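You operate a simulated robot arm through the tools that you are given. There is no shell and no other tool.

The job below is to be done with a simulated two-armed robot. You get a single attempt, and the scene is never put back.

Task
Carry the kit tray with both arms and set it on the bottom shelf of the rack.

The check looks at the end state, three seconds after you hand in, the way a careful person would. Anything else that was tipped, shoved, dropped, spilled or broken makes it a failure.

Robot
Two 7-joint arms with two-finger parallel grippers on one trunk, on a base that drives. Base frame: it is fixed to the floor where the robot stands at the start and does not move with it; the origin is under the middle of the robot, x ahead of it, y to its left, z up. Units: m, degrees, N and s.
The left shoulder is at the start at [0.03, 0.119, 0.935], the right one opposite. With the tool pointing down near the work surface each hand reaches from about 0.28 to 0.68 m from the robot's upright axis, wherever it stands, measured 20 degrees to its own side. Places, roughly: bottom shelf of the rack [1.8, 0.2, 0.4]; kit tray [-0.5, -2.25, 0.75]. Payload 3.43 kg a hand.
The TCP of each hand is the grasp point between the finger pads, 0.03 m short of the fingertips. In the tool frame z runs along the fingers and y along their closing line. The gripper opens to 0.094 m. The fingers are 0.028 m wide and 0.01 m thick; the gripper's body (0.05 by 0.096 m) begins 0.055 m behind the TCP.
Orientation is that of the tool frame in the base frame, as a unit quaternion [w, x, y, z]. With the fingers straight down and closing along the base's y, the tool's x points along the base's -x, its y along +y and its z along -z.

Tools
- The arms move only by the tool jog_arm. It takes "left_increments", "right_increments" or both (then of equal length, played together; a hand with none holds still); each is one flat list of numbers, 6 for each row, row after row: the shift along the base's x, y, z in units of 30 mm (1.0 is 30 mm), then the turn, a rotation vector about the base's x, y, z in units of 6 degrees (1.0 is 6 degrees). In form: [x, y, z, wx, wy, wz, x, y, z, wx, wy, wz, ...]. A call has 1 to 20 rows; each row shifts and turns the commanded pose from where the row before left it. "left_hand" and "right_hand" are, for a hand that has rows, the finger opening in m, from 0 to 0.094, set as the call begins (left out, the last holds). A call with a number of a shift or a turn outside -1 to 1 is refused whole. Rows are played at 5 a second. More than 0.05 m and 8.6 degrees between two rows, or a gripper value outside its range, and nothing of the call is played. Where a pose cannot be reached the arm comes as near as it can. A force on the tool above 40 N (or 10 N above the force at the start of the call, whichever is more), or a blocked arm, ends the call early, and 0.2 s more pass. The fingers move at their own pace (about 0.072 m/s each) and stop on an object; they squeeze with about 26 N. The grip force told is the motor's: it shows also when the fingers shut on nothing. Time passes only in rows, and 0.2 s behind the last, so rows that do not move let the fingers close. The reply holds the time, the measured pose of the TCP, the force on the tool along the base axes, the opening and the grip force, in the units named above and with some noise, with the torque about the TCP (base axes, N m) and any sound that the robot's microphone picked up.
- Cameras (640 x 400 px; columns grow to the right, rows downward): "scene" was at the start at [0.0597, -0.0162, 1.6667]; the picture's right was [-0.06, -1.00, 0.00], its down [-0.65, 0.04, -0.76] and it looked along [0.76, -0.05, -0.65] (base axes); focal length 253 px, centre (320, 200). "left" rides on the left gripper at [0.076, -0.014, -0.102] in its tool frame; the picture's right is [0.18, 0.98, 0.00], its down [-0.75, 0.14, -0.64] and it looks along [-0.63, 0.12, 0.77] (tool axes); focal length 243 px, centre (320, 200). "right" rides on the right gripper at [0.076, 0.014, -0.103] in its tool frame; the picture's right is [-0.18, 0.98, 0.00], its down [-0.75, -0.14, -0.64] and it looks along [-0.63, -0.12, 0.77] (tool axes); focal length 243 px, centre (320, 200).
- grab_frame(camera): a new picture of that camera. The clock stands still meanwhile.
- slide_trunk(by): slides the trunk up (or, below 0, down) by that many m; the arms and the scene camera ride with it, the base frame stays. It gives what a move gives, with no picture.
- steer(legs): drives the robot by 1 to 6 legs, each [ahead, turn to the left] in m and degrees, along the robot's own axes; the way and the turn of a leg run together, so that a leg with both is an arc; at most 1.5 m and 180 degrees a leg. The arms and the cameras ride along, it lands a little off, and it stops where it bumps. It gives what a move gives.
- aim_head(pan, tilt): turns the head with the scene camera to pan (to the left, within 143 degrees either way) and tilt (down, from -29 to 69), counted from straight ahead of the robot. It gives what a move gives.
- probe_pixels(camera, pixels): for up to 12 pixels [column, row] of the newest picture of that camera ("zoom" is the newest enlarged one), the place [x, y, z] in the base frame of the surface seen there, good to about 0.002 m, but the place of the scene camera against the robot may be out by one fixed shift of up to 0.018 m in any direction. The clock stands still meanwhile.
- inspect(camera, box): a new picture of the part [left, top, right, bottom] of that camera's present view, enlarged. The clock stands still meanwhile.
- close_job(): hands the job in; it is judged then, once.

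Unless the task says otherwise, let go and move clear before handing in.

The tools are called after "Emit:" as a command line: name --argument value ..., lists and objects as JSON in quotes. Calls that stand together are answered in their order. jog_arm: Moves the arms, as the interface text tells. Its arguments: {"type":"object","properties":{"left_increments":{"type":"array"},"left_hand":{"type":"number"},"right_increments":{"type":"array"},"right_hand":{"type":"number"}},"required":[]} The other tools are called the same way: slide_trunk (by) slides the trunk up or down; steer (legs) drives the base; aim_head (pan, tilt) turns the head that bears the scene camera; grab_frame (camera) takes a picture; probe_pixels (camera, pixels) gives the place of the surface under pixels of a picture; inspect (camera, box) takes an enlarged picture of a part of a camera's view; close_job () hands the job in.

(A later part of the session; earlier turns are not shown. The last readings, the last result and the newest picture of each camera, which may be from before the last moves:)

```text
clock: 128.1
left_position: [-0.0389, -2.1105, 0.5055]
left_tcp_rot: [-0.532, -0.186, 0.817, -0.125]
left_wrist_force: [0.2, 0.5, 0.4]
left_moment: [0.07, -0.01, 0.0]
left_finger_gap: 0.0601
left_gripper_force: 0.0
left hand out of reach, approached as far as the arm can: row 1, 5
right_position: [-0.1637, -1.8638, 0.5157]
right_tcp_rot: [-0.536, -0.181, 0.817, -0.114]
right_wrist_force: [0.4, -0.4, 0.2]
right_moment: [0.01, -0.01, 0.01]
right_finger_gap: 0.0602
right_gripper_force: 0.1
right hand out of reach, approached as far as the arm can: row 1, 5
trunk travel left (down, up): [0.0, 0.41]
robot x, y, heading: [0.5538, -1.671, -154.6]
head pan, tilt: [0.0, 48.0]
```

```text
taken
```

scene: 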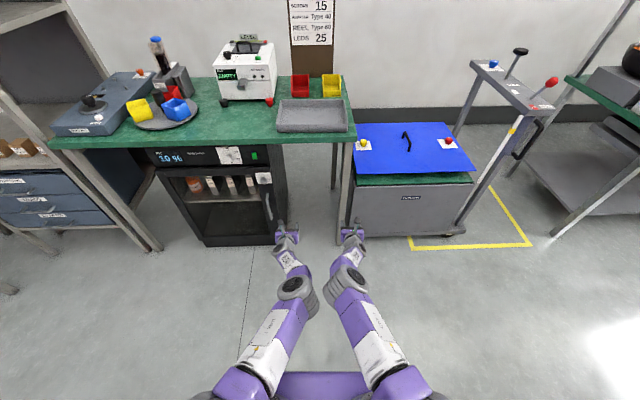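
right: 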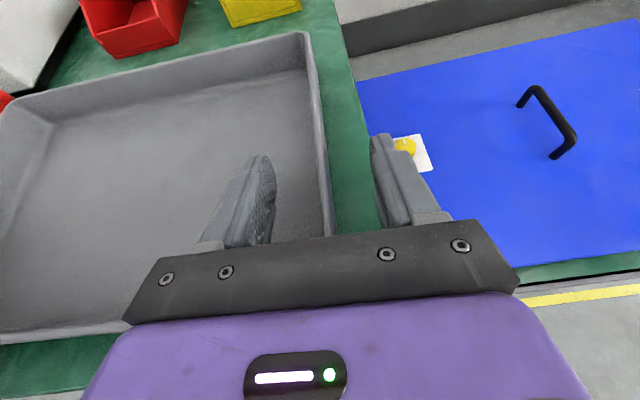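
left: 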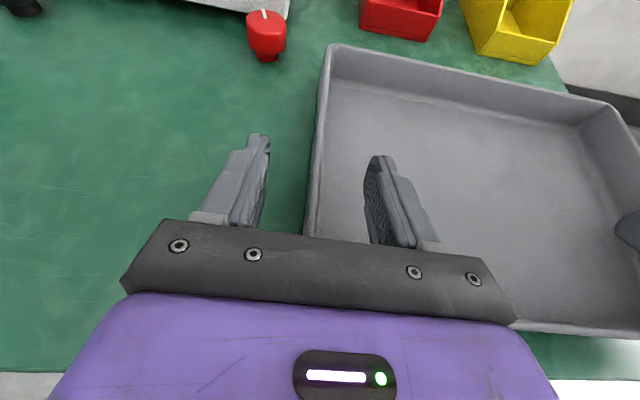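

The trunk call was refused because its limit is 0.4 per call, so the jog ran with the trunk still low. It was harmless, but the elbows are folding in again. For the bench I want the normal elbows-out posture. I'll go back down, straighten, return to 54° and check how the arms sit.

Emit:
jog_arm --left_increments '[0.09, 0.043, -0.84, 0, 0, 0, 0.09, 0.043, -0.84, 0, 0, 0, 0.09, 0.043, -0.84, 0, 0, 0, -0.21, -0.1, 0, 0, 0, 0, 0, 0, 0, 0.43, -0.9, 0, 0, 0, 0, 0.43, -0.9, 0, 0, 0, 0, 0, 0, 0]' --right_increments '[0.156, 0.075, -0.953, 0, 0, 0, 0.156, 0.075, -0.953, 0, 0, 0, 0.156, 0.075, -0.953, 0, 0, 0, -0.21, -0.1, 0, 0, 0, 0, 0, 0, 0, 0.43, -0.9, 0, 0, 0, 0, 0.43, -0.9, 0, 0, 0, 0, 0, 0, 0]'

Emit:
grab_frame --camera "scene"

```text
clock: 129.7
left_position: [-0.0345, -2.1087, 0.4324]
left_tcp_rot: [-0.441, -0.197, 0.869, -0.104]
left_wrist_force: [-0.1, 0.0, 0.1]
left_moment: [0.0, -0.03, -0.01]
left_finger_gap: 0.0598
left_gripper_force: 0.1
left hand out of reach, approached as far as the arm can: row 4
right_position: [-0.1586, -1.8558, 0.4344]
right_tcp_rot: [-0.443, -0.2, 0.868, -0.103]
right_wrist_force: [0.7, 0.2, 0.5]
right_moment: [0.01, 0.0, -0.01]
right_finger_gap: 0.0599
right_gripper_force: 0.1
right hand out of reach, approached as far as the arm can: row 4
trunk travel left (down, up): [0.0, 0.41]
robot x, y, heading: [0.5541, -1.6721, -154.4]
head pan, tilt: [0.0, 48.0]
```

```text
taken
```

scene: 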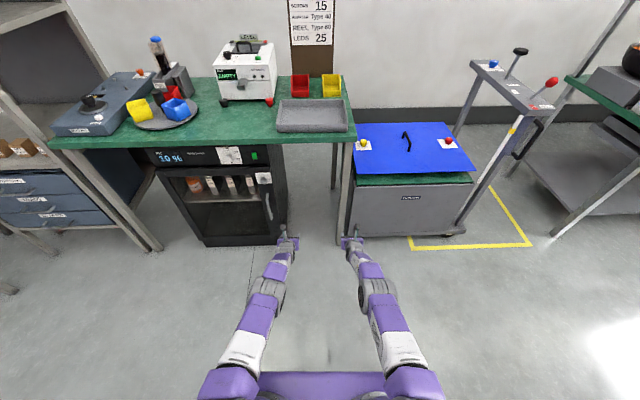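

The arms are straight again with the elbows slightly outward, at 54°. I'll rehearse the whole carrying path without the tray, first going up to the elbows-out pick posture (z≈0.82, 0.67 m out, then 66°).

Emit:
jog_arm --left_increments '[0.116, 0.055, 1, 0, 0, 0, 0.116, 0.055, 1, 0, 0, 0, 0.116, 0.055, 1, 0, 0, 0, 0.116, 0.055, 1, 0, 0, 0, 0.116, 0.055, 1, 0, 0, 0, 0.116, 0.055, 1, 0, 0, 0, 0.116, 0.055, 1, 0, 0, 0, 0.116, 0.055, 1, 0, 0, 0, 0.116, 0.055, 1, 0, 0, 0, 0.116, 0.055, 1, 0, 0, 0, 0.116, 0.055, 1, 0, 0, 0, 0.116, 0.055, 1, 0, 0, 0, 0.116, 0.055, 1, 0, 0, 0, 0, 0, 0, -0.43, 0.9, 0, 0, 0, 0, -0.43, 0.9, 0, 0, 0, 0, 0, 0, 0]' --right_increments '[0.116, 0.055, 1, 0, 0, 0, 0.116, 0.055, 1, 0, 0, 0, 0.116, 0.055, 1, 0, 0, 0, 0.116, 0.055, 1, 0, 0, 0, 0.116, 0.055, 1, 0, 0, 0, 0.116, 0.055, 1, 0, 0, 0, 0.116, 0.055, 1, 0, 0, 0, 0.116, 0.055, 1, 0, 0, 0, 0.116, 0.055, 1, 0, 0, 0, 0.116, 0.055, 1, 0, 0, 0, 0.116, 0.055, 1, 0, 0, 0, 0.116, 0.055, 1, 0, 0, 0, 0.116, 0.055, 1, 0, 0, 0, 0, 0, 0, -0.43, 0.9, 0, 0, 0, 0, -0.43, 0.9, 0, 0, 0, 0, 0, 0, 0]'

Emit:
grab_frame --camera "scene"

```text
clock: 133.1
left_position: [0.0116, -2.0885, 0.8223]
left_tcp_rot: [-0.531, -0.186, 0.818, -0.124]
left_wrist_force: [0.2, 0.2, -0.9]
left_moment: [0.01, -0.02, -0.02]
left_finger_gap: 0.0601
left_gripper_force: 0.1
right_position: [-0.1123, -1.8353, 0.8254]
right_tcp_rot: [-0.532, -0.189, 0.816, -0.124]
right_wrist_force: [0.2, 0.3, 1.1]
right_moment: [0.0, 0.01, 0.02]
right_finger_gap: 0.0601
right_gripper_force: 0.0
trunk travel left (down, up): [0.0, 0.41]
robot x, y, heading: [0.5507, -1.6725, -154.3]
head pan, tilt: [0.0, 48.0]
```

```text
taken
```

scene: 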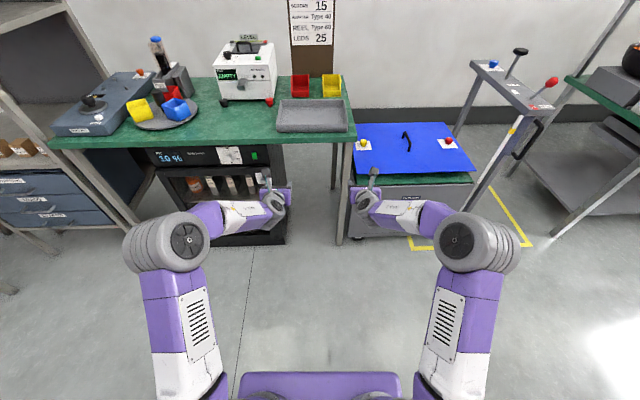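

The elbows-out posture at 66° is reached with no warnings. Now I'll rehearse extending to nearly straight and coming down along the reach limit to z≈0.42.

Emit:
jog_arm --left_increments '[-0.652, -0.3125, 0, 0, 0, 0, -0.652, -0.3125, 0, 0, 0, 0, -0.652, -0.3125, 0, 0, 0, 0, -0.2495, -0.1195, -1, 0, 0, 0, -0.2495, -0.1195, -1, 0, 0, 0, -0.138, -0.066, -1, 0, 0, 0, -0.138, -0.066, -1, 0, 0, 0, -0.033, -0.016, -1, 0, 0, 0, -0.033, -0.016, -1, 0, 0, 0, 0.066, 0.032, -1, 0, 0, 0, 0.066, 0.032, -1, 0, 0, 0, 0.171, 0.082, -1, 0, 0, 0, 0.171, 0.082, -1, 0, 0, 0, 0.283, 0.135, -1, 0, 0, 0, 0.283, 0.135, -1, 0, 0, 0, 0.2555, 0.1224, -0.667, 0, 0, 0, 0.2555, 0.1224, -0.667, 0, 0, 0, 0, 0, 0, 0, 0, 0]' --right_increments '[-0.652, -0.3125, 0, 0, 0, 0, -0.652, -0.3125, 0, 0, 0, 0, -0.652, -0.3125, 0, 0, 0, 0, -0.2495, -0.1195, -1, 0, 0, 0, -0.2495, -0.1195, -1, 0, 0, 0, -0.138, -0.066, -1, 0, 0, 0, -0.138, -0.066, -1, 0, 0, 0, -0.033, -0.016, -1, 0, 0, 0, -0.033, -0.016, -1, 0, 0, 0, 0.066, 0.032, -1, 0, 0, 0, 0.066, 0.032, -1, 0, 0, 0, 0.171, 0.082, -1, 0, 0, 0, 0.171, 0.082, -1, 0, 0, 0, 0.283, 0.135, -1, 0, 0, 0, 0.283, 0.135, -1, 0, 0, 0, 0.2555, 0.1224, -0.667, 0, 0, 0, 0.2555, 0.1224, -0.667, 0, 0, 0, 0, 0, 0, 0, 0, 0]'

Emit:
grab_frame --camera "scene"

```text
clock: 136.9
left_position: [-0.0763, -2.1429, 0.6276]
left_tcp_rot: [-0.528, -0.188, 0.819, -0.125]
left_wrist_force: [-0.6, 0.3, 0.5]
left_moment: [0.0, -0.02, 0.01]
left_finger_gap: 0.0598
left_gripper_force: 0.0
left hand out of reach, approached as far as the arm can: row 10, 11, 12, 13, 14, 15, 16, 17
right_position: [-0.1961, -1.8771, 0.6431]
right_tcp_rot: [-0.532, -0.188, 0.817, -0.123]
right_wrist_force: [0.6, 0.1, -0.3]
right_moment: [0.04, 0.0, -0.01]
right_finger_gap: 0.06
right_gripper_force: 0.0
right hand out of reach, approached as far as the arm can: row 10, 11, 12, 13, 14, 15, 16, 17
trunk travel left (down, up): [0.0, 0.41]
robot x, y, heading: [0.5528, -1.6758, -154.1]
head pan, tilt: [0.0, 48.0]
```

```text
taken
```

scene: 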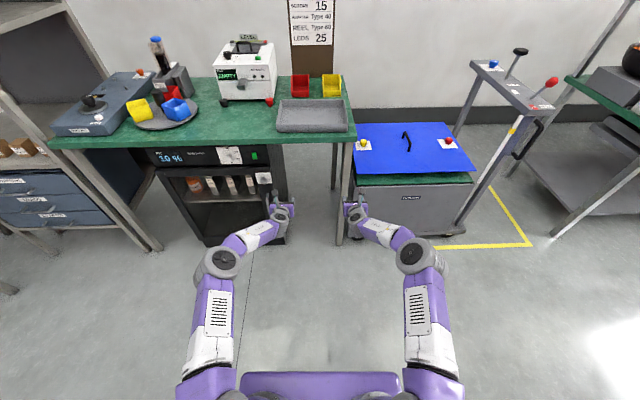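

The elbows-out branch stopped at z≈0.64 because the arms are not yet straight there. I'll extend further at this height to find the straight posture.

Emit:
jog_arm --left_increments '[-0.6, -0.288, 0, 0, 0, 0, -0.6, -0.288, 0, 0, 0, 0, -0.6, -0.288, 0, 0, 0, 0, -0.3, -0.144, 0, 0, 0, 0, 0, 0, 0, 0, 0, 0]' --right_increments '[-0.6, -0.288, 0, 0, 0, 0, -0.6, -0.288, 0, 0, 0, 0, -0.6, -0.288, 0, 0, 0, 0, -0.3, -0.144, 0, 0, 0, 0, 0, 0, 0, 0, 0, 0]'

Emit:
grab_frame --camera "scene"

```text
clock: 138.1
left_position: [-0.1155, -2.1583, 0.6291]
left_tcp_rot: [-0.53, -0.186, 0.818, -0.123]
left_wrist_force: [0.1, 0.0, -0.8]
left_moment: [0.03, 0.0, 0.0]
left_finger_gap: 0.06
left_gripper_force: 0.0
left hand out of reach, approached as far as the arm can: row 3, 4
right_position: [-0.2418, -1.8981, 0.6441]
right_tcp_rot: [-0.531, -0.189, 0.817, -0.123]
right_wrist_force: [-0.5, 0.3, 0.5]
right_moment: [0.0, 0.05, 0.0]
right_finger_gap: 0.06
right_gripper_force: 0.0
right hand out of reach, approached as far as the arm can: row 3, 4
trunk travel left (down, up): [0.0, 0.41]
robot x, y, heading: [0.5511, -1.6753, -154.7]
head pan, tilt: [0.0, 48.0]
```

```text
taken
```

scene: 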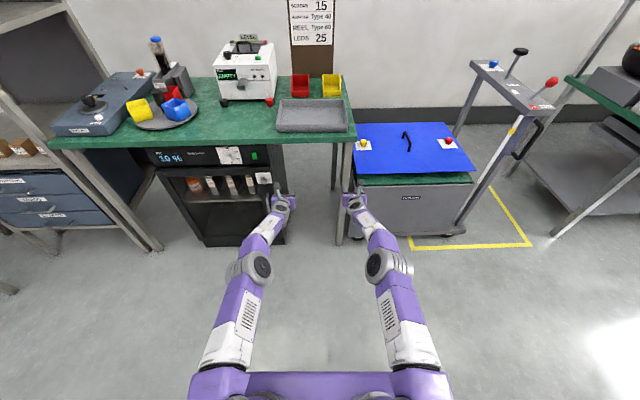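

Straight is at about 0.81 m at this height, which puts the effective reach centre near z≈0.88. I'll now rehearse coming down from here along the corrected arc.

Emit:
jog_arm --left_increments '[0.436, 0.208, -1, 0, 0, 0, 0.331, 0.158, -1, 0, 0, 0, 0.391, 0.187, -1, 0, 0, 0, 0.406, 0.194, -1, 0, 0, 0, 0.481, 0.23, -1, 0, 0, 0, 0.587, 0.28, -1, 0, 0, 0, 0.572, 0.273, -0.65, 0, 0, 0, 0, 0, 0, 0, 0, 0]' --right_increments '[0.436, 0.208, -1, 0, 0, 0, 0.331, 0.158, -1, 0, 0, 0, 0.391, 0.187, -1, 0, 0, 0, 0.406, 0.194, -1, 0, 0, 0, 0.481, 0.23, -1, 0, 0, 0, 0.587, 0.28, -1, 0, 0, 0, 0.572, 0.273, -1, 0, 0, 0, 0, 0, 0, 0, 0, 0]'

Emit:
grab_frame --camera "scene"

```text
clock: 139.9
left_position: [-0.0333, -2.1194, 0.4537]
left_tcp_rot: [-0.53, -0.186, 0.818, -0.124]
left_wrist_force: [-0.8, 0.4, 1.0]
left_moment: [0.0, 0.0, 0.01]
left_finger_gap: 0.0601
left_gripper_force: 0.1
left hand out of reach, approached as far as the arm can: row 2, 3
right_position: [-0.1477, -1.8588, 0.4392]
right_tcp_rot: [-0.511, -0.183, 0.833, -0.107]
right_wrist_force: [0.3, -0.4, -0.5]
right_moment: [-0.02, 0.0, 0.0]
right_finger_gap: 0.0602
right_gripper_force: 0.1
right hand out of reach, approached as far as the arm can: row 3, 4
trunk travel left (down, up): [0.0, 0.41]
robot x, y, heading: [0.5561, -1.6736, -154.2]
head pan, tilt: [0.0, 48.0]
```

```text
taken
```

scene: 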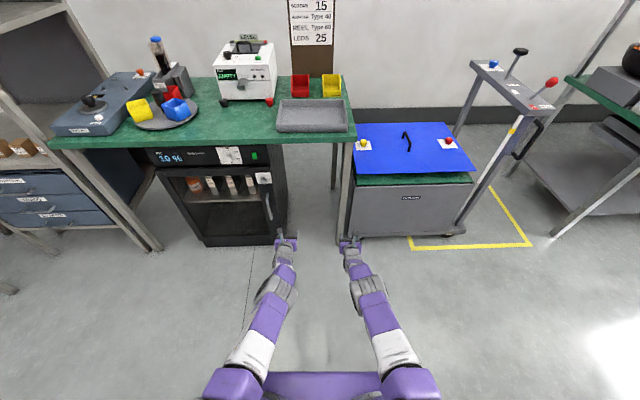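

It passed through to the straight, elbows-in posture, but with small reach warnings along the way that could stress a held tray. It is better to pick up with the arms already straight and the trunk fully raised, which is equivalent to z≈0.49 at this trunk height and 0.745 m out. I'll rehearse that pick-and-lift pose.

Emit:
jog_arm --left_increments '[-0.34, -0.09, 0.613, 0, 0, 0, -0.34, -0.09, 0.613, 0, 0, 0, 0, 0, 0, 0, 0, 0]' --right_increments '[-0.48, -0.17, 0.857, -0.112, 0.233, 0.15, -0.48, -0.17, 0.857, -0.112, 0.233, 0.15, 0, 0, 0, 0, 0, 0]'

Emit:
jog_arm --left_increments '[0, 0, 0.417, 0, 0, 0, 0, 0, 0.417, 0, 0, 0, 0, 0, 0, 0, 0, 0]' --right_increments '[0, 0, 0.417, 0, 0, 0, 0, 0, 0.417, 0, 0, 0, 0, 0, 0, 0, 0, 0]'

Emit:
jog_arm --left_increments '[0, 0, 0.417, 0, 0, 0, 0, 0, 0.417, 0, 0, 0, 0, 0, 0, 0, 0, 0]' --right_increments '[0, 0, 0.417, 0, 0, 0, 0, 0, 0.417, 0, 0, 0, 0, 0, 0, 0, 0, 0]'

Emit:
grab_frame --camera "scene"

```text
clock: 140.7
left_position: [-0.0551, -2.1239, 0.4924]
left_tcp_rot: [-0.529, -0.186, 0.818, -0.124]
left_wrist_force: [-0.2, 0.0, -0.2]
left_moment: [-0.02, 0.0, 0.01]
left_finger_gap: 0.06
left_gripper_force: 0.0
right_position: [-0.1752, -1.8669, 0.4874]
right_tcp_rot: [-0.531, -0.192, 0.817, -0.119]
right_wrist_force: [-0.4, -0.2, -0.1]
right_moment: [0.0, 0.01, 0.04]
right_finger_gap: 0.06
right_gripper_force: 0.1
trunk travel left (down, up): [0.0, 0.41]
robot x, y, heading: [0.552, -1.6731, -154.3]
head pan, tilt: [0.0, 48.0]
```

```text
clock: 141.5
left_position: [-0.0553, -2.1249, 0.5044]
left_tcp_rot: [-0.53, -0.187, 0.817, -0.125]
left_wrist_force: [0.1, -0.4, 0.1]
left_moment: [-0.01, -0.02, -0.01]
left_finger_gap: 0.06
left_gripper_force: 0.1
left hand out of reach, approached as far as the arm can: row 2
right_position: [-0.176, -1.8687, 0.5118]
right_tcp_rot: [-0.536, -0.191, 0.814, -0.119]
right_wrist_force: [0.7, 0.0, -0.1]
right_moment: [-0.03, 0.01, 0.0]
right_finger_gap: 0.0602
right_gripper_force: 0.1
trunk travel left (down, up): [0.0, 0.41]
robot x, y, heading: [0.5554, -1.6726, -154.3]
head pan, tilt: [0.0, 48.0]
```

```text
clock: 142.3
left_position: [-0.0538, -2.1243, 0.5041]
left_tcp_rot: [-0.53, -0.187, 0.818, -0.124]
left_wrist_force: [0.4, 0.2, -0.3]
left_moment: [-0.04, -0.01, -0.02]
left_finger_gap: 0.0596
left_gripper_force: 0.2
left hand out of reach, approached as far as the arm can: row 1, 2
right_position: [-0.1776, -1.8691, 0.5119]
right_tcp_rot: [-0.535, -0.192, 0.814, -0.12]
right_wrist_force: [0.6, -0.3, -0.3]
right_moment: [-0.03, 0.0, -0.01]
right_finger_gap: 0.0601
right_gripper_force: 0.0
right hand out of reach, approached as far as the arm can: row 1, 2
trunk travel left (down, up): [0.0, 0.41]
robot x, y, heading: [0.5544, -1.6676, -154.5]
head pan, tilt: [0.0, 48.0]
```

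```text
taken
```

scene: 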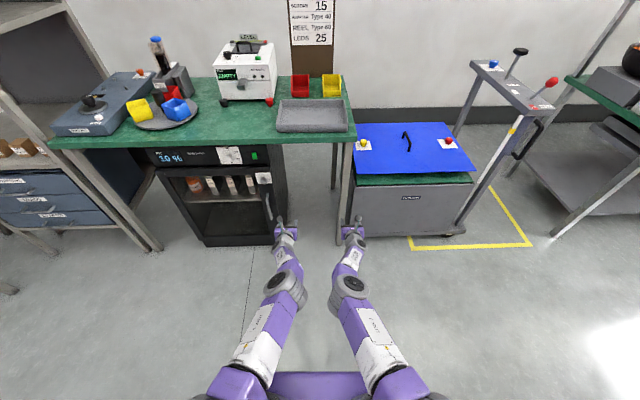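

In that branch the lift margin is only about 1 cm, too little to get over the tray's rim. The 54° path from z=0.43 up to 0.82 was free of warnings for both hands, so I'll use 54° with a near-corner grip. I'll go back up that way now, then rehearse the same path downward.

Emit:
jog_arm --left_increments '[0.311, 0.198, -0.79, 0, 0, 0, 0.311, 0.198, -0.79, 0, 0, 0, 0.311, 0.198, -0.79, 0, 0, 0, 0, 0, 0, 0.43, -0.9, 0, 0, 0, 0, 0.43, -0.9, 0, 0.097, 0.0465, 1, 0, 0, 0, 0.097, 0.0465, 1, 0, 0, 0, 0.097, 0.0465, 1, 0, 0, 0, 0.097, 0.0465, 1, 0, 0, 0, 0.097, 0.0465, 1, 0, 0, 0, 0.097, 0.0465, 1, 0, 0, 0, 0.097, 0.0465, 1, 0, 0, 0, 0.097, 0.0465, 1, 0, 0, 0, 0.097, 0.0465, 1, 0, 0, 0, 0.097, 0.0465, 1, 0, 0, 0, 0.097, 0.0465, 1, 0, 0, 0, 0.097, 0.0465, 1, 0, 0, 0, 0.097, 0.0465, 1, 0, 0, 0, 0, 0, 0, 0, 0, 0]' --right_increments '[0.317, 0.21, -0.877, 0, 0, 0, 0.317, 0.21, -0.877, 0, 0, 0, 0.317, 0.21, -0.877, 0, 0, 0, 0, 0, 0, 0.43, -0.9, 0, 0, 0, 0, 0.43, -0.9, 0, 0.097, 0.0465, 1, 0, 0, 0, 0.097, 0.0465, 1, 0, 0, 0, 0.097, 0.0465, 1, 0, 0, 0, 0.097, 0.0465, 1, 0, 0, 0, 0.097, 0.0465, 1, 0, 0, 0, 0.097, 0.0465, 1, 0, 0, 0, 0.097, 0.0465, 1, 0, 0, 0, 0.097, 0.0465, 1, 0, 0, 0, 0.097, 0.0465, 1, 0, 0, 0, 0.097, 0.0465, 1, 0, 0, 0, 0.097, 0.0465, 1, 0, 0, 0, 0.097, 0.0465, 1, 0, 0, 0, 0.097, 0.0465, 1, 0, 0, 0, 0, 0, 0, 0, 0, 0]'

Emit:
grab_frame --camera "scene"

```text
clock: 146.3
left_position: [0.0116, -2.0887, 0.8242]
left_tcp_rot: [-0.442, -0.197, 0.869, -0.104]
left_wrist_force: [0.1, -0.3, -0.4]
left_moment: [0.01, -0.01, 0.03]
left_finger_gap: 0.0601
left_gripper_force: 0.0
left hand out of reach, approached as far as the arm can: row 5
right_position: [-0.1485, -1.8508, 0.4328]
right_tcp_rot: [-0.489, -0.198, 0.842, -0.11]
right_wrist_force: [0.8, -0.6, -0.5]
right_moment: [-0.03, 0.0, 0.0]
right_finger_gap: 0.06
right_gripper_force: 0.1
right hand out of reach, approached as far as the arm can: row 5, 6, 7, 8, 9, 10, 11, 12, 13, 14, 15, 16, 17, 18
trunk travel left (down, up): [0.0, 0.41]
robot x, y, heading: [0.5546, -1.6711, -154.3]
head pan, tilt: [0.0, 48.0]
```

```text
taken
```

scene: 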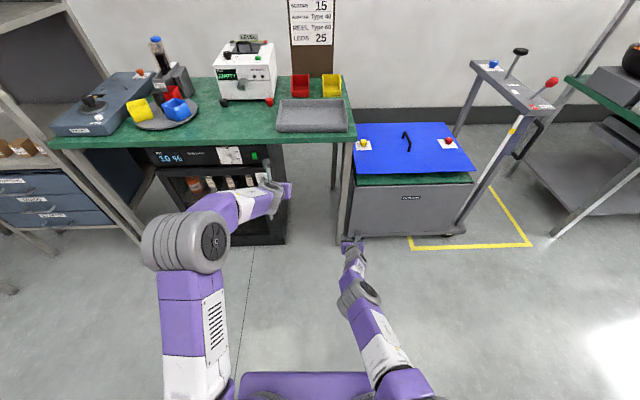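

The left arm made it up, but the right stayed in the elbows-in branch. I'll straighten the right arm a little further first, then rotate and raise it.

Emit:
jog_arm --right_increments '[-0.36, -0.173, 0, 0, 0, 0, 0, 0, 0, 0.215, -0.45, 0, 0, 0, 0, 0.215, -0.45, 0, 0, 0, 0.3, 0, 0, 0, 0.097, 0.0465, 1, 0, 0, 0, 0.097, 0.0465, 1, 0, 0, 0, 0.097, 0.0465, 1, 0, 0, 0, 0.097, 0.0465, 1, 0, 0, 0, 0.097, 0.0465, 1, 0, 0, 0, 0.097, 0.0465, 1, 0, 0, 0, 0.097, 0.0465, 1, 0, 0, 0, 0.097, 0.0465, 1, 0, 0, 0, 0.097, 0.0465, 1, 0, 0, 0, 0.097, 0.0465, 1, 0, 0, 0, 0.097, 0.0465, 1, 0, 0, 0, 0.097, 0.0465, 1, 0, 0, 0, 0.097, 0.0465, 1, 0, 0, 0, 0, 0, 0, 0, 0, 0]'

Emit:
grab_frame --camera "scene"

```text
clock: 150.1
left_position: [0.012, -2.0875, 0.8227]
left_tcp_rot: [-0.442, -0.198, 0.869, -0.104]
left_wrist_force: [0.4, 0.5, -0.7]
left_moment: [-0.01, 0.03, 0.01]
left_finger_gap: 0.0598
left_gripper_force: 0.0
right_position: [-0.1253, -1.8338, 0.8316]
right_tcp_rot: [-0.444, -0.203, 0.867, -0.099]
right_wrist_force: [0.4, 0.1, 0.4]
right_moment: [-0.01, -0.01, -0.02]
right_finger_gap: 0.06
right_gripper_force: 0.1
right hand out of reach, approached as far as the arm can: row 3, 4
trunk travel left (down, up): [0.0, 0.41]
robot x, y, heading: [0.5568, -1.6744, -154.5]
head pan, tilt: [0.0, 48.0]
```

```text
taken
```

scene: 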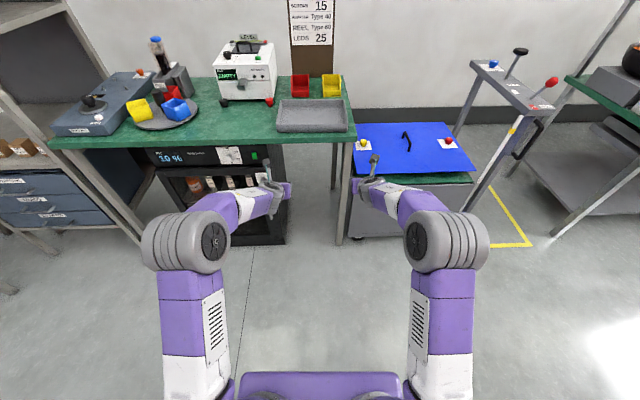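

Both arms are back elbows-out at z≈0.82 and 54°. I'll rehearse the downward path, which is the direction I need with the tray.

Emit:
jog_arm --left_increments '[-0.102, -0.0488, -0.929, 0, 0, 0, -0.102, -0.0488, -0.929, 0, 0, 0, -0.102, -0.0488, -0.929, 0, 0, 0, -0.102, -0.0488, -0.929, 0, 0, 0, -0.102, -0.0488, -0.929, 0, 0, 0, -0.102, -0.0488, -0.929, 0, 0, 0, -0.102, -0.0488, -0.929, 0, 0, 0, -0.102, -0.0488, -0.929, 0, 0, 0, -0.102, -0.0488, -0.929, 0, 0, 0, -0.102, -0.0488, -0.929, 0, 0, 0, -0.102, -0.0488, -0.929, 0, 0, 0, -0.102, -0.0488, -0.929, 0, 0, 0, -0.102, -0.0488, -0.929, 0, 0, 0, -0.102, -0.0488, -0.929, 0, 0, 0, 0, 0, 0, 0, 0, 0]' --right_increments '[-0.063, -0.05, -0.95, 0, 0, 0, -0.063, -0.05, -0.95, 0, 0, 0, -0.063, -0.05, -0.95, 0, 0, 0, -0.063, -0.05, -0.95, 0, 0, 0, -0.063, -0.05, -0.95, 0, 0, 0, -0.063, -0.05, -0.95, 0, 0, 0, -0.063, -0.05, -0.95, 0, 0, 0, -0.063, -0.05, -0.95, 0, 0, 0, -0.063, -0.05, -0.95, 0, 0, 0, -0.063, -0.05, -0.95, 0, 0, 0, -0.063, -0.05, -0.95, 0, 0, 0, -0.063, -0.05, -0.95, 0, 0, 0, -0.063, -0.05, -0.95, 0, 0, 0, -0.063, -0.05, -0.95, 0, 0, 0, 0, 0, 0, 0, 0, 0]'

Emit:
grab_frame --camera "scene"

```text
clock: 153.3
left_position: [-0.0322, -2.1097, 0.4319]
left_tcp_rot: [-0.442, -0.198, 0.869, -0.104]
left_wrist_force: [-0.4, 0.8, 0.3]
left_moment: [-0.02, -0.03, 0.0]
left_finger_gap: 0.06
left_gripper_force: 0.1
right_position: [-0.1515, -1.8541, 0.431]
right_tcp_rot: [-0.443, -0.203, 0.868, -0.099]
right_wrist_force: [0.0, 0.1, -0.4]
right_moment: [-0.02, -0.01, -0.04]
right_finger_gap: 0.0601
right_gripper_force: 0.0
trunk travel left (down, up): [0.0, 0.41]
robot x, y, heading: [0.5525, -1.675, -154.4]
head pan, tilt: [0.0, 48.0]
```

```text
taken
```

scene: 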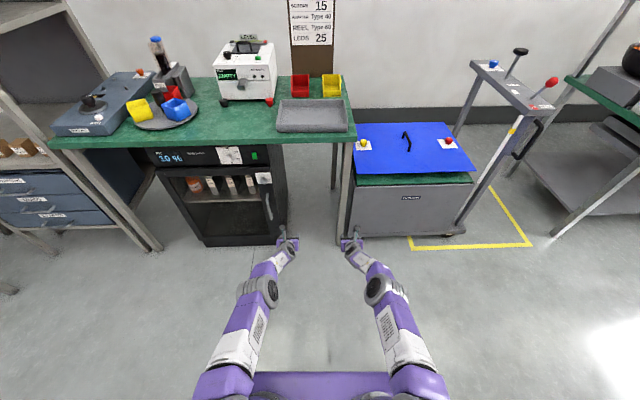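

The downward path at 54° is clean for both hands, ending at z=0.431 and 0.714 m out. I'll also rehearse the last few millimetres and the 35 mm rise that follows release.

Emit:
jog_arm --left_increments '[0.1, 0.048, -0.217, 0, 0, 0, 0.1, 0.048, -0.217, 0, 0, 0, 0, 0, 0, 0, 0, 0]' --right_increments '[0.1, 0.048, -0.217, 0, 0, 0, 0.1, 0.048, -0.217, 0, 0, 0, 0, 0, 0, 0, 0, 0]'

Emit:
jog_arm --left_increments '[0, 0, 0.4, 0, 0, 0, 0, 0, 0.4, 0, 0, 0, 0, 0, 0.4, 0, 0, 0, 0, 0, 0, 0, 0, 0]' --right_increments '[0, 0, 0.4, 0, 0, 0, 0, 0, 0.4, 0, 0, 0, 0, 0, 0.4, 0, 0, 0, 0, 0, 0, 0, 0, 0]'

```text
clock: 154.1
left_position: [-0.0275, -2.1072, 0.4192]
left_tcp_rot: [-0.442, -0.197, 0.869, -0.104]
left_wrist_force: [0.0, -0.7, -0.4]
left_moment: [0.0, -0.01, -0.02]
left_finger_gap: 0.0601
left_gripper_force: 0.1
right_position: [-0.1479, -1.8532, 0.4181]
right_tcp_rot: [-0.444, -0.204, 0.867, -0.1]
right_wrist_force: [0.2, -0.2, -0.6]
right_moment: [0.01, 0.02, -0.02]
right_finger_gap: 0.06
right_gripper_force: 0.1
trunk travel left (down, up): [0.0, 0.41]
robot x, y, heading: [0.5553, -1.6712, -154.5]
head pan, tilt: [0.0, 48.0]
```

```text
clock: 155.1
left_position: [-0.0277, -2.1061, 0.4559]
left_tcp_rot: [-0.442, -0.198, 0.869, -0.104]
left_wrist_force: [-0.3, 0.1, 0.0]
left_moment: [0.01, 0.02, -0.01]
left_finger_gap: 0.0598
left_gripper_force: 0.0
right_position: [-0.1548, -1.8519, 0.4399]
right_tcp_rot: [-0.443, -0.203, 0.868, -0.098]
right_wrist_force: [1.1, 0.7, -0.1]
right_moment: [0.02, 0.04, 0.04]
right_finger_gap: 0.0604
right_gripper_force: 0.1
right hand out of reach, approached as far as the arm can: row 1, 2
trunk travel left (down, up): [0.0, 0.41]
robot x, y, heading: [0.5546, -1.6733, -154.5]
head pan, tilt: [0.0, 48.0]
```

The set-down was clean, but the right arm had to hunt a little when raising. I can keep the arms fixed at the shelf and do the final lowering and rising with the trunk instead. Now I'll bring the arms back up to the pick posture.

Emit:
jog_arm --left_increments '[0.108, 0.0517, 1, 0, 0, 0, 0.108, 0.0517, 1, 0, 0, 0, 0.108, 0.0517, 1, 0, 0, 0, 0.108, 0.0517, 1, 0, 0, 0, 0.108, 0.0517, 1, 0, 0, 0, 0.108, 0.0517, 1, 0, 0, 0, 0.108, 0.0517, 1, 0, 0, 0, 0.108, 0.0517, 1, 0, 0, 0, 0.108, 0.0517, 1, 0, 0, 0, 0.108, 0.0517, 1, 0, 0, 0, 0.108, 0.0517, 1, 0, 0, 0, 0.108, 0.0517, 1, 0, 0, 0, 0, 0, 0, 0, 0, 0]' --right_increments '[0.06, 0.028, 1, 0, 0, 0, 0.108, 0.0517, 1, 0, 0, 0, 0.108, 0.0517, 1, 0, 0, 0, 0.108, 0.0517, 1, 0, 0, 0, 0.108, 0.0517, 1, 0, 0, 0, 0.108, 0.0517, 1, 0, 0, 0, 0.108, 0.0517, 1, 0, 0, 0, 0.108, 0.0517, 1, 0, 0, 0, 0.108, 0.0517, 1, 0, 0, 0, 0.108, 0.0517, 1, 0, 0, 0, 0.108, 0.0517, 1, 0, 0, 0, 0.108, 0.0517, 1, 0, 0, 0, 0, 0, 0, 0, 0, 0]'

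Emit:
slide_trunk --by 0.2

Emit:
grab_frame --camera "scene"

```text
clock: 157.9
left_position: [0.0127, -2.0889, 0.8175]
left_tcp_rot: [-0.442, -0.198, 0.869, -0.104]
left_wrist_force: [0.0, 0.2, -0.8]
left_moment: [0.0, -0.02, 0.03]
left_finger_gap: 0.0601
left_gripper_force: 0.0
right_position: [-0.1147, -1.8314, 0.8014]
right_tcp_rot: [-0.444, -0.204, 0.867, -0.101]
right_wrist_force: [0.1, -1.4, 0.0]
right_moment: [0.03, -0.02, 0.0]
right_finger_gap: 0.06
right_gripper_force: 0.1
trunk travel left (down, up): [0.0, 0.41]
robot x, y, heading: [0.5554, -1.674, -154.5]
head pan, tilt: [0.0, 48.0]
```

```text
clock: 160.1
left_position: [0.0138, -2.0896, 1.0169]
left_tcp_rot: [-0.442, -0.198, 0.869, -0.105]
left_wrist_force: [0.0, -0.2, -0.6]
left_moment: [-0.01, 0.01, 0.02]
left_finger_gap: 0.0598
left_gripper_force: 0.0
right_position: [-0.1151, -1.8328, 1.0002]
right_tcp_rot: [-0.444, -0.203, 0.867, -0.1]
right_wrist_force: [0.0, 0.5, -0.3]
right_moment: [0.01, -0.02, 0.0]
right_finger_gap: 0.0597
right_gripper_force: 0.2
trunk travel left (down, up): [-0.2, 0.21]
robot x, y, heading: [0.5549, -1.6722, -154.1]
head pan, tilt: [0.0, 48.0]
```

```text
taken
```

scene: 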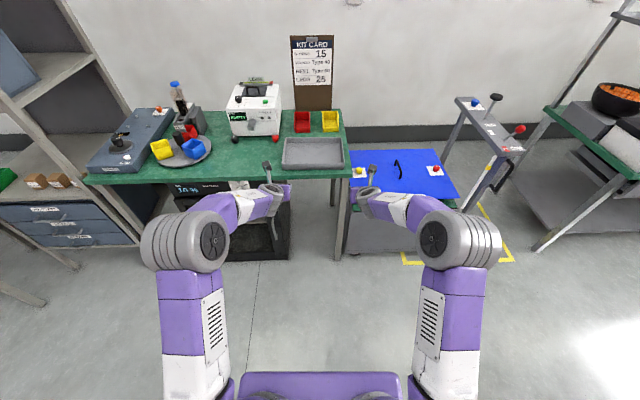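

Everything is clean. I'll drive up to the bench, shifting about 2 cm to the left so the robot is centred on the tray.

Emit:
steer --legs '[[0, 3.9], [0.31, 0], [0, -3.6]]'

Emit:
grab_frame --camera "left"

Emit:
grab_frame --camera "right"

Emit:
inspect --camera "scene" --box '[240, 165, 400, 265]'

```text
clock: 163.1
left_position: [-0.2575, -2.2462, 1.0173]
left_tcp_rot: [-0.441, -0.2, 0.869, -0.106]
left_wrist_force: [0.4, -0.3, -0.3]
left_moment: [-0.01, -0.02, 0.04]
left_finger_gap: 0.0599
left_gripper_force: 0.1
right_position: [-0.3857, -1.9905, 1.0004]
right_tcp_rot: [-0.443, -0.206, 0.866, -0.102]
right_wrist_force: [0.8, 0.4, -0.7]
right_moment: [0.0, -0.02, -0.01]
right_finger_gap: 0.0603
right_gripper_force: 0.1
trunk travel left (down, up): [-0.2, 0.21]
robot x, y, heading: [0.2824, -1.824, -154.1]
head pan, tilt: [0.0, 48.0]
```

```text
taken
```

left: 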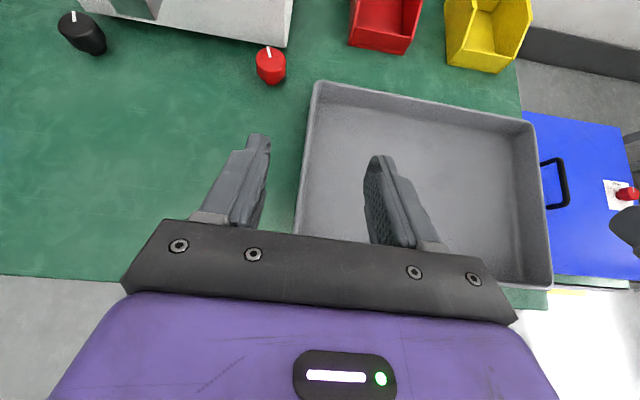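

```text
taken
```

right: 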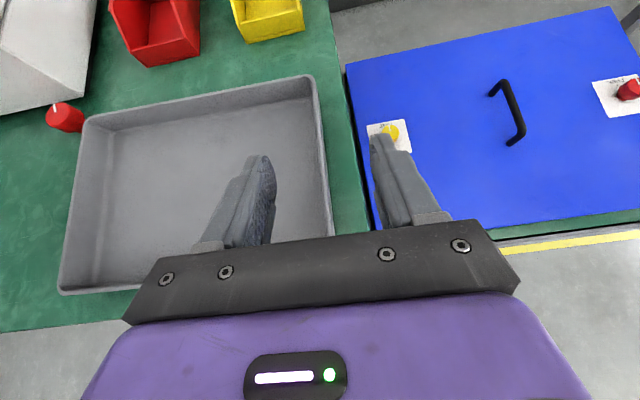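

```text
4.00 times, centred on (320, 215) of scene
```

zoom: 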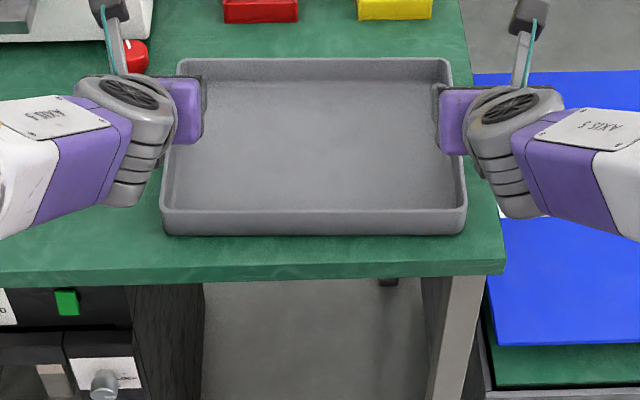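

The hands line up with the near ends of the walls. I'll confirm the tray's position once more from here.

Emit:
probe_pixels --camera "left" --pixels '[[314, 88], [306, 140], [301, 180], [298, 210], [534, 125], [545, 220], [550, 280], [520, 283]]'

Emit:
probe_pixels --camera "right" --pixels '[[86, 122], [75, 190], [65, 260], [60, 290], [312, 80], [318, 130], [322, 170], [326, 205]]'

```text
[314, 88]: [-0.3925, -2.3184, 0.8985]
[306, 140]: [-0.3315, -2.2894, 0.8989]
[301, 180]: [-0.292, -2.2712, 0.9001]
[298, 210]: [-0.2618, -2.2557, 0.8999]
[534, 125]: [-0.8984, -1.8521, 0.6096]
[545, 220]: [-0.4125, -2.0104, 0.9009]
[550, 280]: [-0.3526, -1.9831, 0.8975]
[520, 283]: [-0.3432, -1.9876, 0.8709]
```

```text
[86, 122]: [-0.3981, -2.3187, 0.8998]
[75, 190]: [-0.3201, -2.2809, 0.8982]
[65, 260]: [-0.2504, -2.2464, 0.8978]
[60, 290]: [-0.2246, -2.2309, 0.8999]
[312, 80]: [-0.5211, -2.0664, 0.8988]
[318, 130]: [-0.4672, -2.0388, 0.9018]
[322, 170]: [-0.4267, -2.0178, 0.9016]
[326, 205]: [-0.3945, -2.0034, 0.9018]
```

The tray hasn't moved. I'll make the small corrections and descend to TCP z≈0.9015, watching the forces.

Emit:
jog_arm --left_increments '[0.026, -0.034, -0.92, 0, 0, 0, 0.026, -0.034, -0.92, 0, 0, 0, 0.026, -0.034, -0.92, 0, 0, 0, 0.026, -0.034, -0.92, 0, 0, 0, 0, 0, 0, 0, 0, 0]' --right_increments '[0.058, -0.037, -0.78, 0, 0, 0, 0.058, -0.037, -0.78, 0, 0, 0, 0.058, -0.037, -0.78, 0, 0, 0, 0.058, -0.037, -0.78, 0, 0, 0, 0, 0, 0, 0, 0, 0]'

Emit:
grab_frame --camera "left"

Emit:
grab_frame --camera "right"

```text
clock: 164.3
left_position: [-0.2512, -2.2527, 0.9062]
left_tcp_rot: [-0.442, -0.201, 0.868, -0.106]
left_wrist_force: [0.5, -0.6, 0.3]
left_moment: [0.0, 0.05, -0.04]
left_finger_gap: 0.0599
left_gripper_force: 0.1
right_position: [-0.3782, -1.9955, 0.9053]
right_tcp_rot: [-0.445, -0.206, 0.866, -0.101]
right_wrist_force: [-0.2, 0.1, 0.0]
right_moment: [0.01, 0.01, -0.01]
right_finger_gap: 0.0601
right_gripper_force: 0.0
trunk travel left (down, up): [-0.2, 0.21]
robot x, y, heading: [0.2807, -1.8271, -154.1]
head pan, tilt: [0.0, 48.0]
```

```text
taken
```

left: 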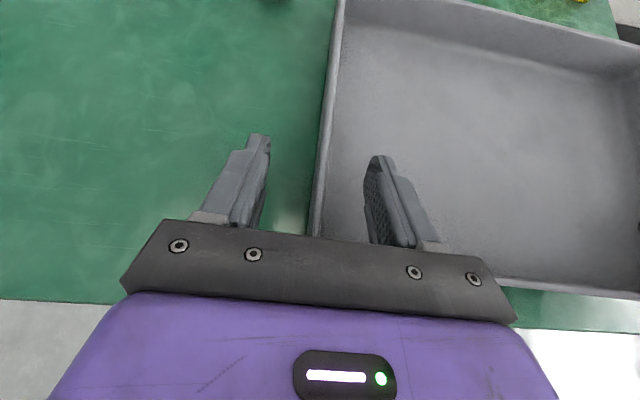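

```text
taken
```

right: 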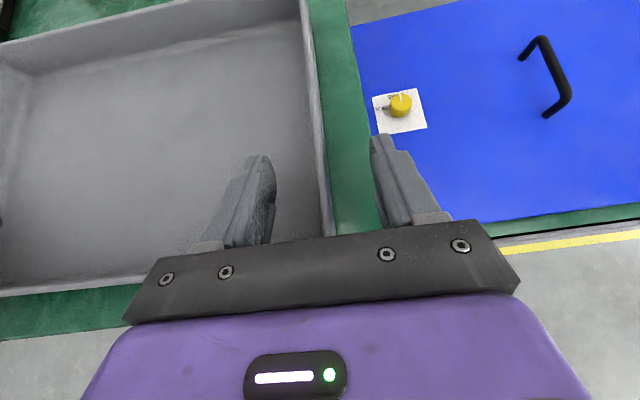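

There's no contact at z≈0.906. I'll go 4 mm lower, with a 3 mm sideways trim on the left, then close both hands.

Emit:
jog_arm --left_increments '[-0.05, 0.105, -0.14, 0, 0, 0, 0, 0, 0, 0, 0, 0]' --right_increments '[0, 0, -0.12, 0, 0, 0, 0, 0, 0, 0, 0, 0]'

Emit:
jog_arm --left_increments '[0, 0, 0, 0, 0, 0, 0, 0, 0, 0, 0, 0, 0, 0, 0, 0, 0, 0, 0, 0, 0, 0, 0, 0, 0, 0, 0, 0, 0, 0]' --right_increments '[0, 0, 0, 0, 0, 0, 0, 0, 0, 0, 0, 0, 0, 0, 0, 0, 0, 0, 0, 0, 0, 0, 0, 0, 0, 0, 0, 0, 0, 0]' --left_hand 0.0 --right_hand 0.0

Emit:
grab_frame --camera "left"

Emit:
grab_frame --camera "right"

```text
clock: 164.9
left_position: [-0.2545, -2.2485, 0.9026]
left_tcp_rot: [-0.441, -0.2, 0.868, -0.106]
left_wrist_force: [0.0, 0.3, 0.4]
left_moment: [0.01, -0.01, -0.01]
left_finger_gap: 0.0602
left_gripper_force: 0.1
right_position: [-0.3774, -1.9958, 0.9025]
right_tcp_rot: [-0.444, -0.207, 0.866, -0.102]
right_wrist_force: [0.5, 0.5, -0.6]
right_moment: [0.02, -0.01, 0.04]
right_finger_gap: 0.0598
right_gripper_force: 0.0
trunk travel left (down, up): [-0.2, 0.21]
robot x, y, heading: [0.2812, -1.8225, -154.4]
head pan, tilt: [0.0, 48.0]
```

```text
clock: 166.1
left_position: [-0.2541, -2.2509, 0.9013]
left_tcp_rot: [-0.441, -0.201, 0.868, -0.106]
left_wrist_force: [5.6, -8.1, 1.3]
left_moment: [0.01, -0.04, -0.2]
left_finger_gap: 0.0091
left_gripper_force: 26.3
right_position: [-0.3796, -1.9949, 0.9033]
right_tcp_rot: [-0.445, -0.206, 0.866, -0.101]
right_wrist_force: [-3.9, 7.4, -0.5]
right_moment: [0.06, -0.01, 0.08]
right_finger_gap: 0.0089
right_gripper_force: 26.2
trunk travel left (down, up): [-0.2, 0.21]
robot x, y, heading: [0.2846, -1.8267, -153.9]
head pan, tilt: [0.0, 48.0]
```

```text
taken
```

left: 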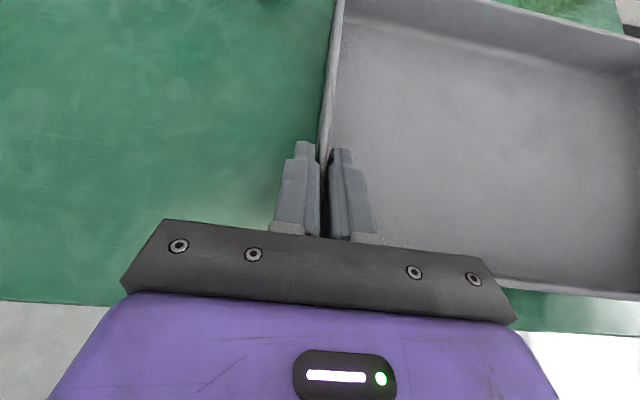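

```text
taken
```

right: 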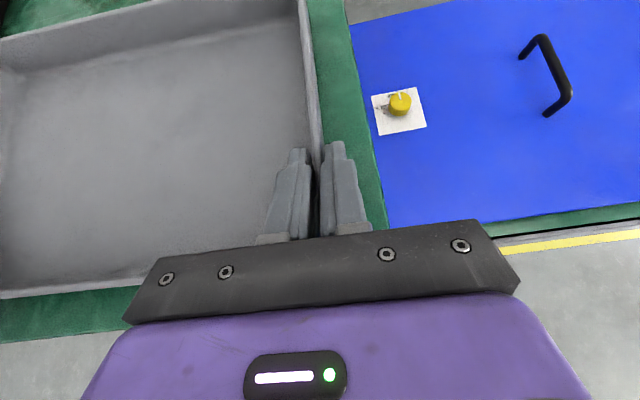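

Both near-corner grips are closed on the walls (9 mm, 26 N). I'll ease the slight squeeze and lift gently to check that the tray doesn't droop.

Emit:
jog_arm --left_increments '[0.01, -0.021, 0, 0, 0, 0, 0, 0, 0.5, 0, 0, 0, 0, 0, 0.5, 0, 0, 0, 0, 0, 0, 0, 0, 0]' --right_increments '[-0.01, 0.021, 0, 0, 0, 0, 0, 0, 0.5, 0, 0, 0, 0, 0, 0.5, 0, 0, 0, 0, 0, 0, 0, 0, 0]'

Emit:
grab_frame --camera "left"

Emit:
grab_frame --camera "right"

Emit:
inspect --camera "scene" --box '[240, 165, 400, 265]'

```text
clock: 167.1
left_position: [-0.2544, -2.2498, 0.9306]
left_tcp_rot: [-0.44, -0.2, 0.869, -0.106]
left_wrist_force: [5.9, -10.3, -0.2]
left_moment: [0.02, -0.05, -0.19]
left_finger_gap: 0.0091
left_gripper_force: 25.9
right_position: [-0.3803, -1.9929, 0.9318]
right_tcp_rot: [-0.445, -0.207, 0.866, -0.102]
right_wrist_force: [-6.0, 10.3, -2.6]
right_moment: [0.13, -0.07, 0.08]
right_finger_gap: 0.0089
right_gripper_force: 25.9
trunk travel left (down, up): [-0.2, 0.21]
robot x, y, heading: [0.2831, -1.8243, -154.3]
head pan, tilt: [0.0, 48.0]
```

```text
taken
```

left: 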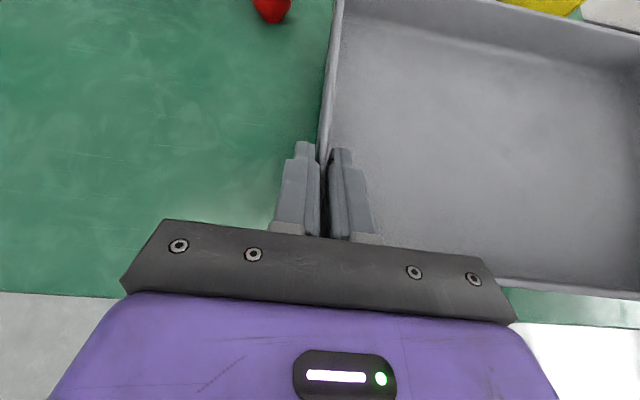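

```text
taken
```

right: 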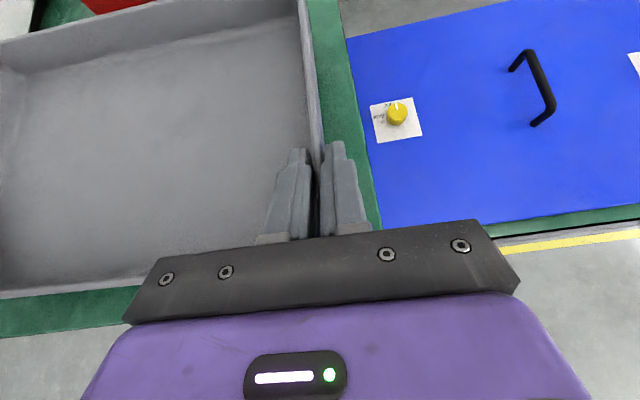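

```text
4.00 times, centred on (320, 215) of scene
```

zoom: 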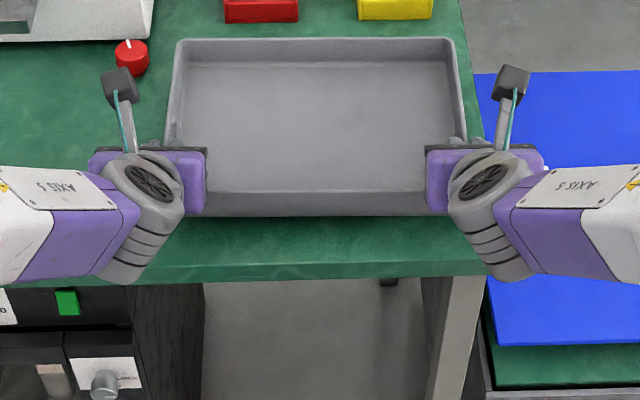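

The tray lifted and looks level. I'll verify with rim heights near and far, and ease the squeeze by 1 mm per hand.

Emit:
probe_pixels --camera "left" --pixels '[[335, 30], [328, 90], [323, 130], [620, 52], [560, 284], [480, 25]]'

Emit:
jog_arm --left_increments '[0.015, -0.03, 0, 0, 0, 0, 0, 0, 0, 0, 0, 0]' --right_increments '[-0.015, 0.03, 0, 0, 0, 0, 0, 0, 0, 0, 0, 0]'

```text
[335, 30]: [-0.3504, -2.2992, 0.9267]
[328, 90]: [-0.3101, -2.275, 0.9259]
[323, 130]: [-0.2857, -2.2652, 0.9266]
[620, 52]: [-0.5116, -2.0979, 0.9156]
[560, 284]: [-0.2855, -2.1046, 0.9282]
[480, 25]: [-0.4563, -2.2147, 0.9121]
```

```text
clock: 167.7
left_position: [-0.2531, -2.2491, 0.9304]
left_tcp_rot: [-0.44, -0.201, 0.869, -0.105]
left_wrist_force: [3.5, -7.4, -1.9]
left_moment: [0.05, -0.14, -0.15]
left_finger_gap: 0.0091
left_gripper_force: 26.0
right_position: [-0.38, -1.9918, 0.9335]
right_tcp_rot: [-0.444, -0.206, 0.866, -0.102]
right_wrist_force: [-4.8, 7.3, -2.2]
right_moment: [0.06, 0.0, 0.08]
right_finger_gap: 0.009
right_gripper_force: 25.8
trunk travel left (down, up): [-0.2, 0.21]
robot x, y, heading: [0.284, -1.8251, -154.1]
head pan, tilt: [0.0, 48.0]
```

The rim is level within 1 mm from near to far, so the near-corner grip holds well. I'll raise a bit more and back away from the bench.

Emit:
jog_arm --left_increments '[0, 0, 0.8, 0, 0, 0, 0, 0, 0.8, 0, 0, 0, 0, 0, 0.8, 0, 0, 0, 0, 0, 0.8, 0, 0, 0, 0, 0, 0, 0, 0, 0]' --right_increments '[0, 0, 0.8, 0, 0, 0, 0, 0, 0.8, 0, 0, 0, 0, 0, 0.8, 0, 0, 0, 0, 0, 0.8, 0, 0, 0, 0, 0, 0, 0, 0, 0]'

Emit:
steer --legs '[[-0.2, 0]]'

Emit:
steer --legs '[[0, -88]]'

```text
clock: 168.9
left_position: [-0.2543, -2.2502, 1.029]
left_tcp_rot: [-0.441, -0.2, 0.869, -0.104]
left_wrist_force: [1.3, -2.0, -2.2]
left_moment: [0.05, -0.15, -0.05]
left_finger_gap: 0.0094
left_gripper_force: 26.2
right_position: [-0.3786, -1.9944, 1.0288]
right_tcp_rot: [-0.443, -0.207, 0.866, -0.102]
right_wrist_force: [-0.6, 2.3, -2.4]
right_moment: [0.03, -0.01, -0.04]
right_finger_gap: 0.0089
right_gripper_force: 26.5
trunk travel left (down, up): [-0.2, 0.21]
robot x, y, heading: [0.2805, -1.826, -153.9]
head pan, tilt: [0.0, 48.0]
```

```text
clock: 170.5
left_position: [-0.0735, -2.161, 1.0294]
left_tcp_rot: [-0.442, -0.199, 0.868, -0.105]
left_wrist_force: [-0.9, 4.2, -1.9]
left_moment: [0.08, -0.04, 0.05]
left_finger_gap: 0.0093
left_gripper_force: 26.3
right_position: [-0.1964, -1.9051, 1.0293]
right_tcp_rot: [-0.444, -0.206, 0.866, -0.102]
right_wrist_force: [2.7, -3.4, -0.7]
right_moment: [0.03, -0.13, -0.08]
right_finger_gap: 0.0093
right_gripper_force: 25.7
trunk travel left (down, up): [-0.2, 0.21]
robot x, y, heading: [0.4641, -1.7364, -154.0]
head pan, tilt: [0.0, 48.0]
```

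```text
clock: 174.6
left_position: [0.0274, -1.2116, 1.029]
left_tcp_rot: [-0.388, 0.464, 0.761, 0.233]
left_wrist_force: [-0.2, 0.7, -1.8]
left_moment: [-0.09, -0.06, 0.03]
left_finger_gap: 0.009
left_gripper_force: 25.9
right_position: [0.2803, -1.0803, 1.0285]
right_tcp_rot: [-0.388, 0.458, 0.764, 0.237]
right_wrist_force: [-0.2, 0.8, -1.6]
right_moment: [-0.07, -0.02, -0.02]
right_finger_gap: 0.0089
right_gripper_force: 26.0
trunk travel left (down, up): [-0.2, 0.21]
robot x, y, heading: [0.4657, -1.7379, 117.6]
head pan, tilt: [0.0, 48.0]
```

The forces are near zero and the heading is exactly along the aisle. I'll drive 1.23 m, then turn toward the rack at a slight rightward slant.

Emit:
steer --legs '[[1.23, 0]]'

Emit:
steer --legs '[[0, -102]]'

Emit:
aim_head --pan 5 --tilt 30

Emit:
grab_frame --camera "scene"

```text
clock: 180.8
left_position: [-0.5266, -0.1225, 1.0287]
left_tcp_rot: [-0.387, 0.466, 0.76, 0.234]
left_wrist_force: [0.5, -0.4, -1.8]
left_moment: [-0.07, -0.04, -0.04]
left_finger_gap: 0.0089
left_gripper_force: 26.1
right_position: [-0.2731, 0.0078, 1.0273]
right_tcp_rot: [-0.387, 0.46, 0.763, 0.238]
right_wrist_force: [-0.4, 0.5, -2.0]
right_moment: [-0.12, -0.04, -0.03]
right_finger_gap: 0.0088
right_gripper_force: 26.2
trunk travel left (down, up): [-0.2, 0.21]
robot x, y, heading: [-0.0979, -0.6502, 116.9]
head pan, tilt: [0.0, 48.0]
```

```text
clock: 185.5
left_position: [0.5131, -0.3388, 1.0296]
left_tcp_rot: [-0.062, 0.884, 0.115, 0.45]
left_wrist_force: [0.0, 0.8, -0.7]
left_moment: [-0.06, 0.14, -0.03]
left_finger_gap: 0.0091
left_gripper_force: 25.9
right_position: [0.5876, -0.6137, 1.0284]
right_tcp_rot: [-0.059, 0.882, 0.122, 0.451]
right_wrist_force: [0.4, 0.4, -2.0]
right_moment: [-0.05, 0.05, -0.01]
right_finger_gap: 0.0091
right_gripper_force: 25.5
trunk travel left (down, up): [-0.2, 0.21]
robot x, y, heading: [-0.0962, -0.6526, 14.7]
head pan, tilt: [0.0, 48.0]
```

```text
clock: 186.3
left_position: [0.5146, -0.3391, 1.0285]
left_tcp_rot: [-0.063, 0.884, 0.116, 0.449]
left_wrist_force: [-0.5, -0.1, -2.0]
left_moment: [-0.06, 0.07, -0.03]
left_finger_gap: 0.009
left_gripper_force: 26.7
right_position: [0.5867, -0.6126, 1.0289]
right_tcp_rot: [-0.058, 0.882, 0.121, 0.451]
right_wrist_force: [0.1, 1.3, -2.5]
right_moment: [-0.04, 0.09, 0.0]
right_finger_gap: 0.0092
right_gripper_force: 26.4
trunk travel left (down, up): [-0.2, 0.21]
robot x, y, heading: [-0.0953, -0.6501, 15.0]
head pan, tilt: [5.0, 30.0]
```

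```text
taken
```

scene: 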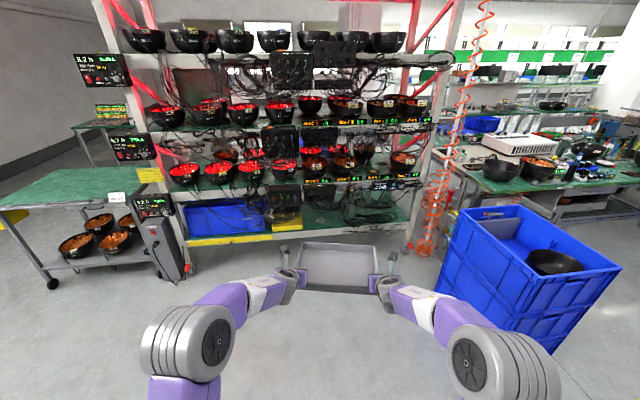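

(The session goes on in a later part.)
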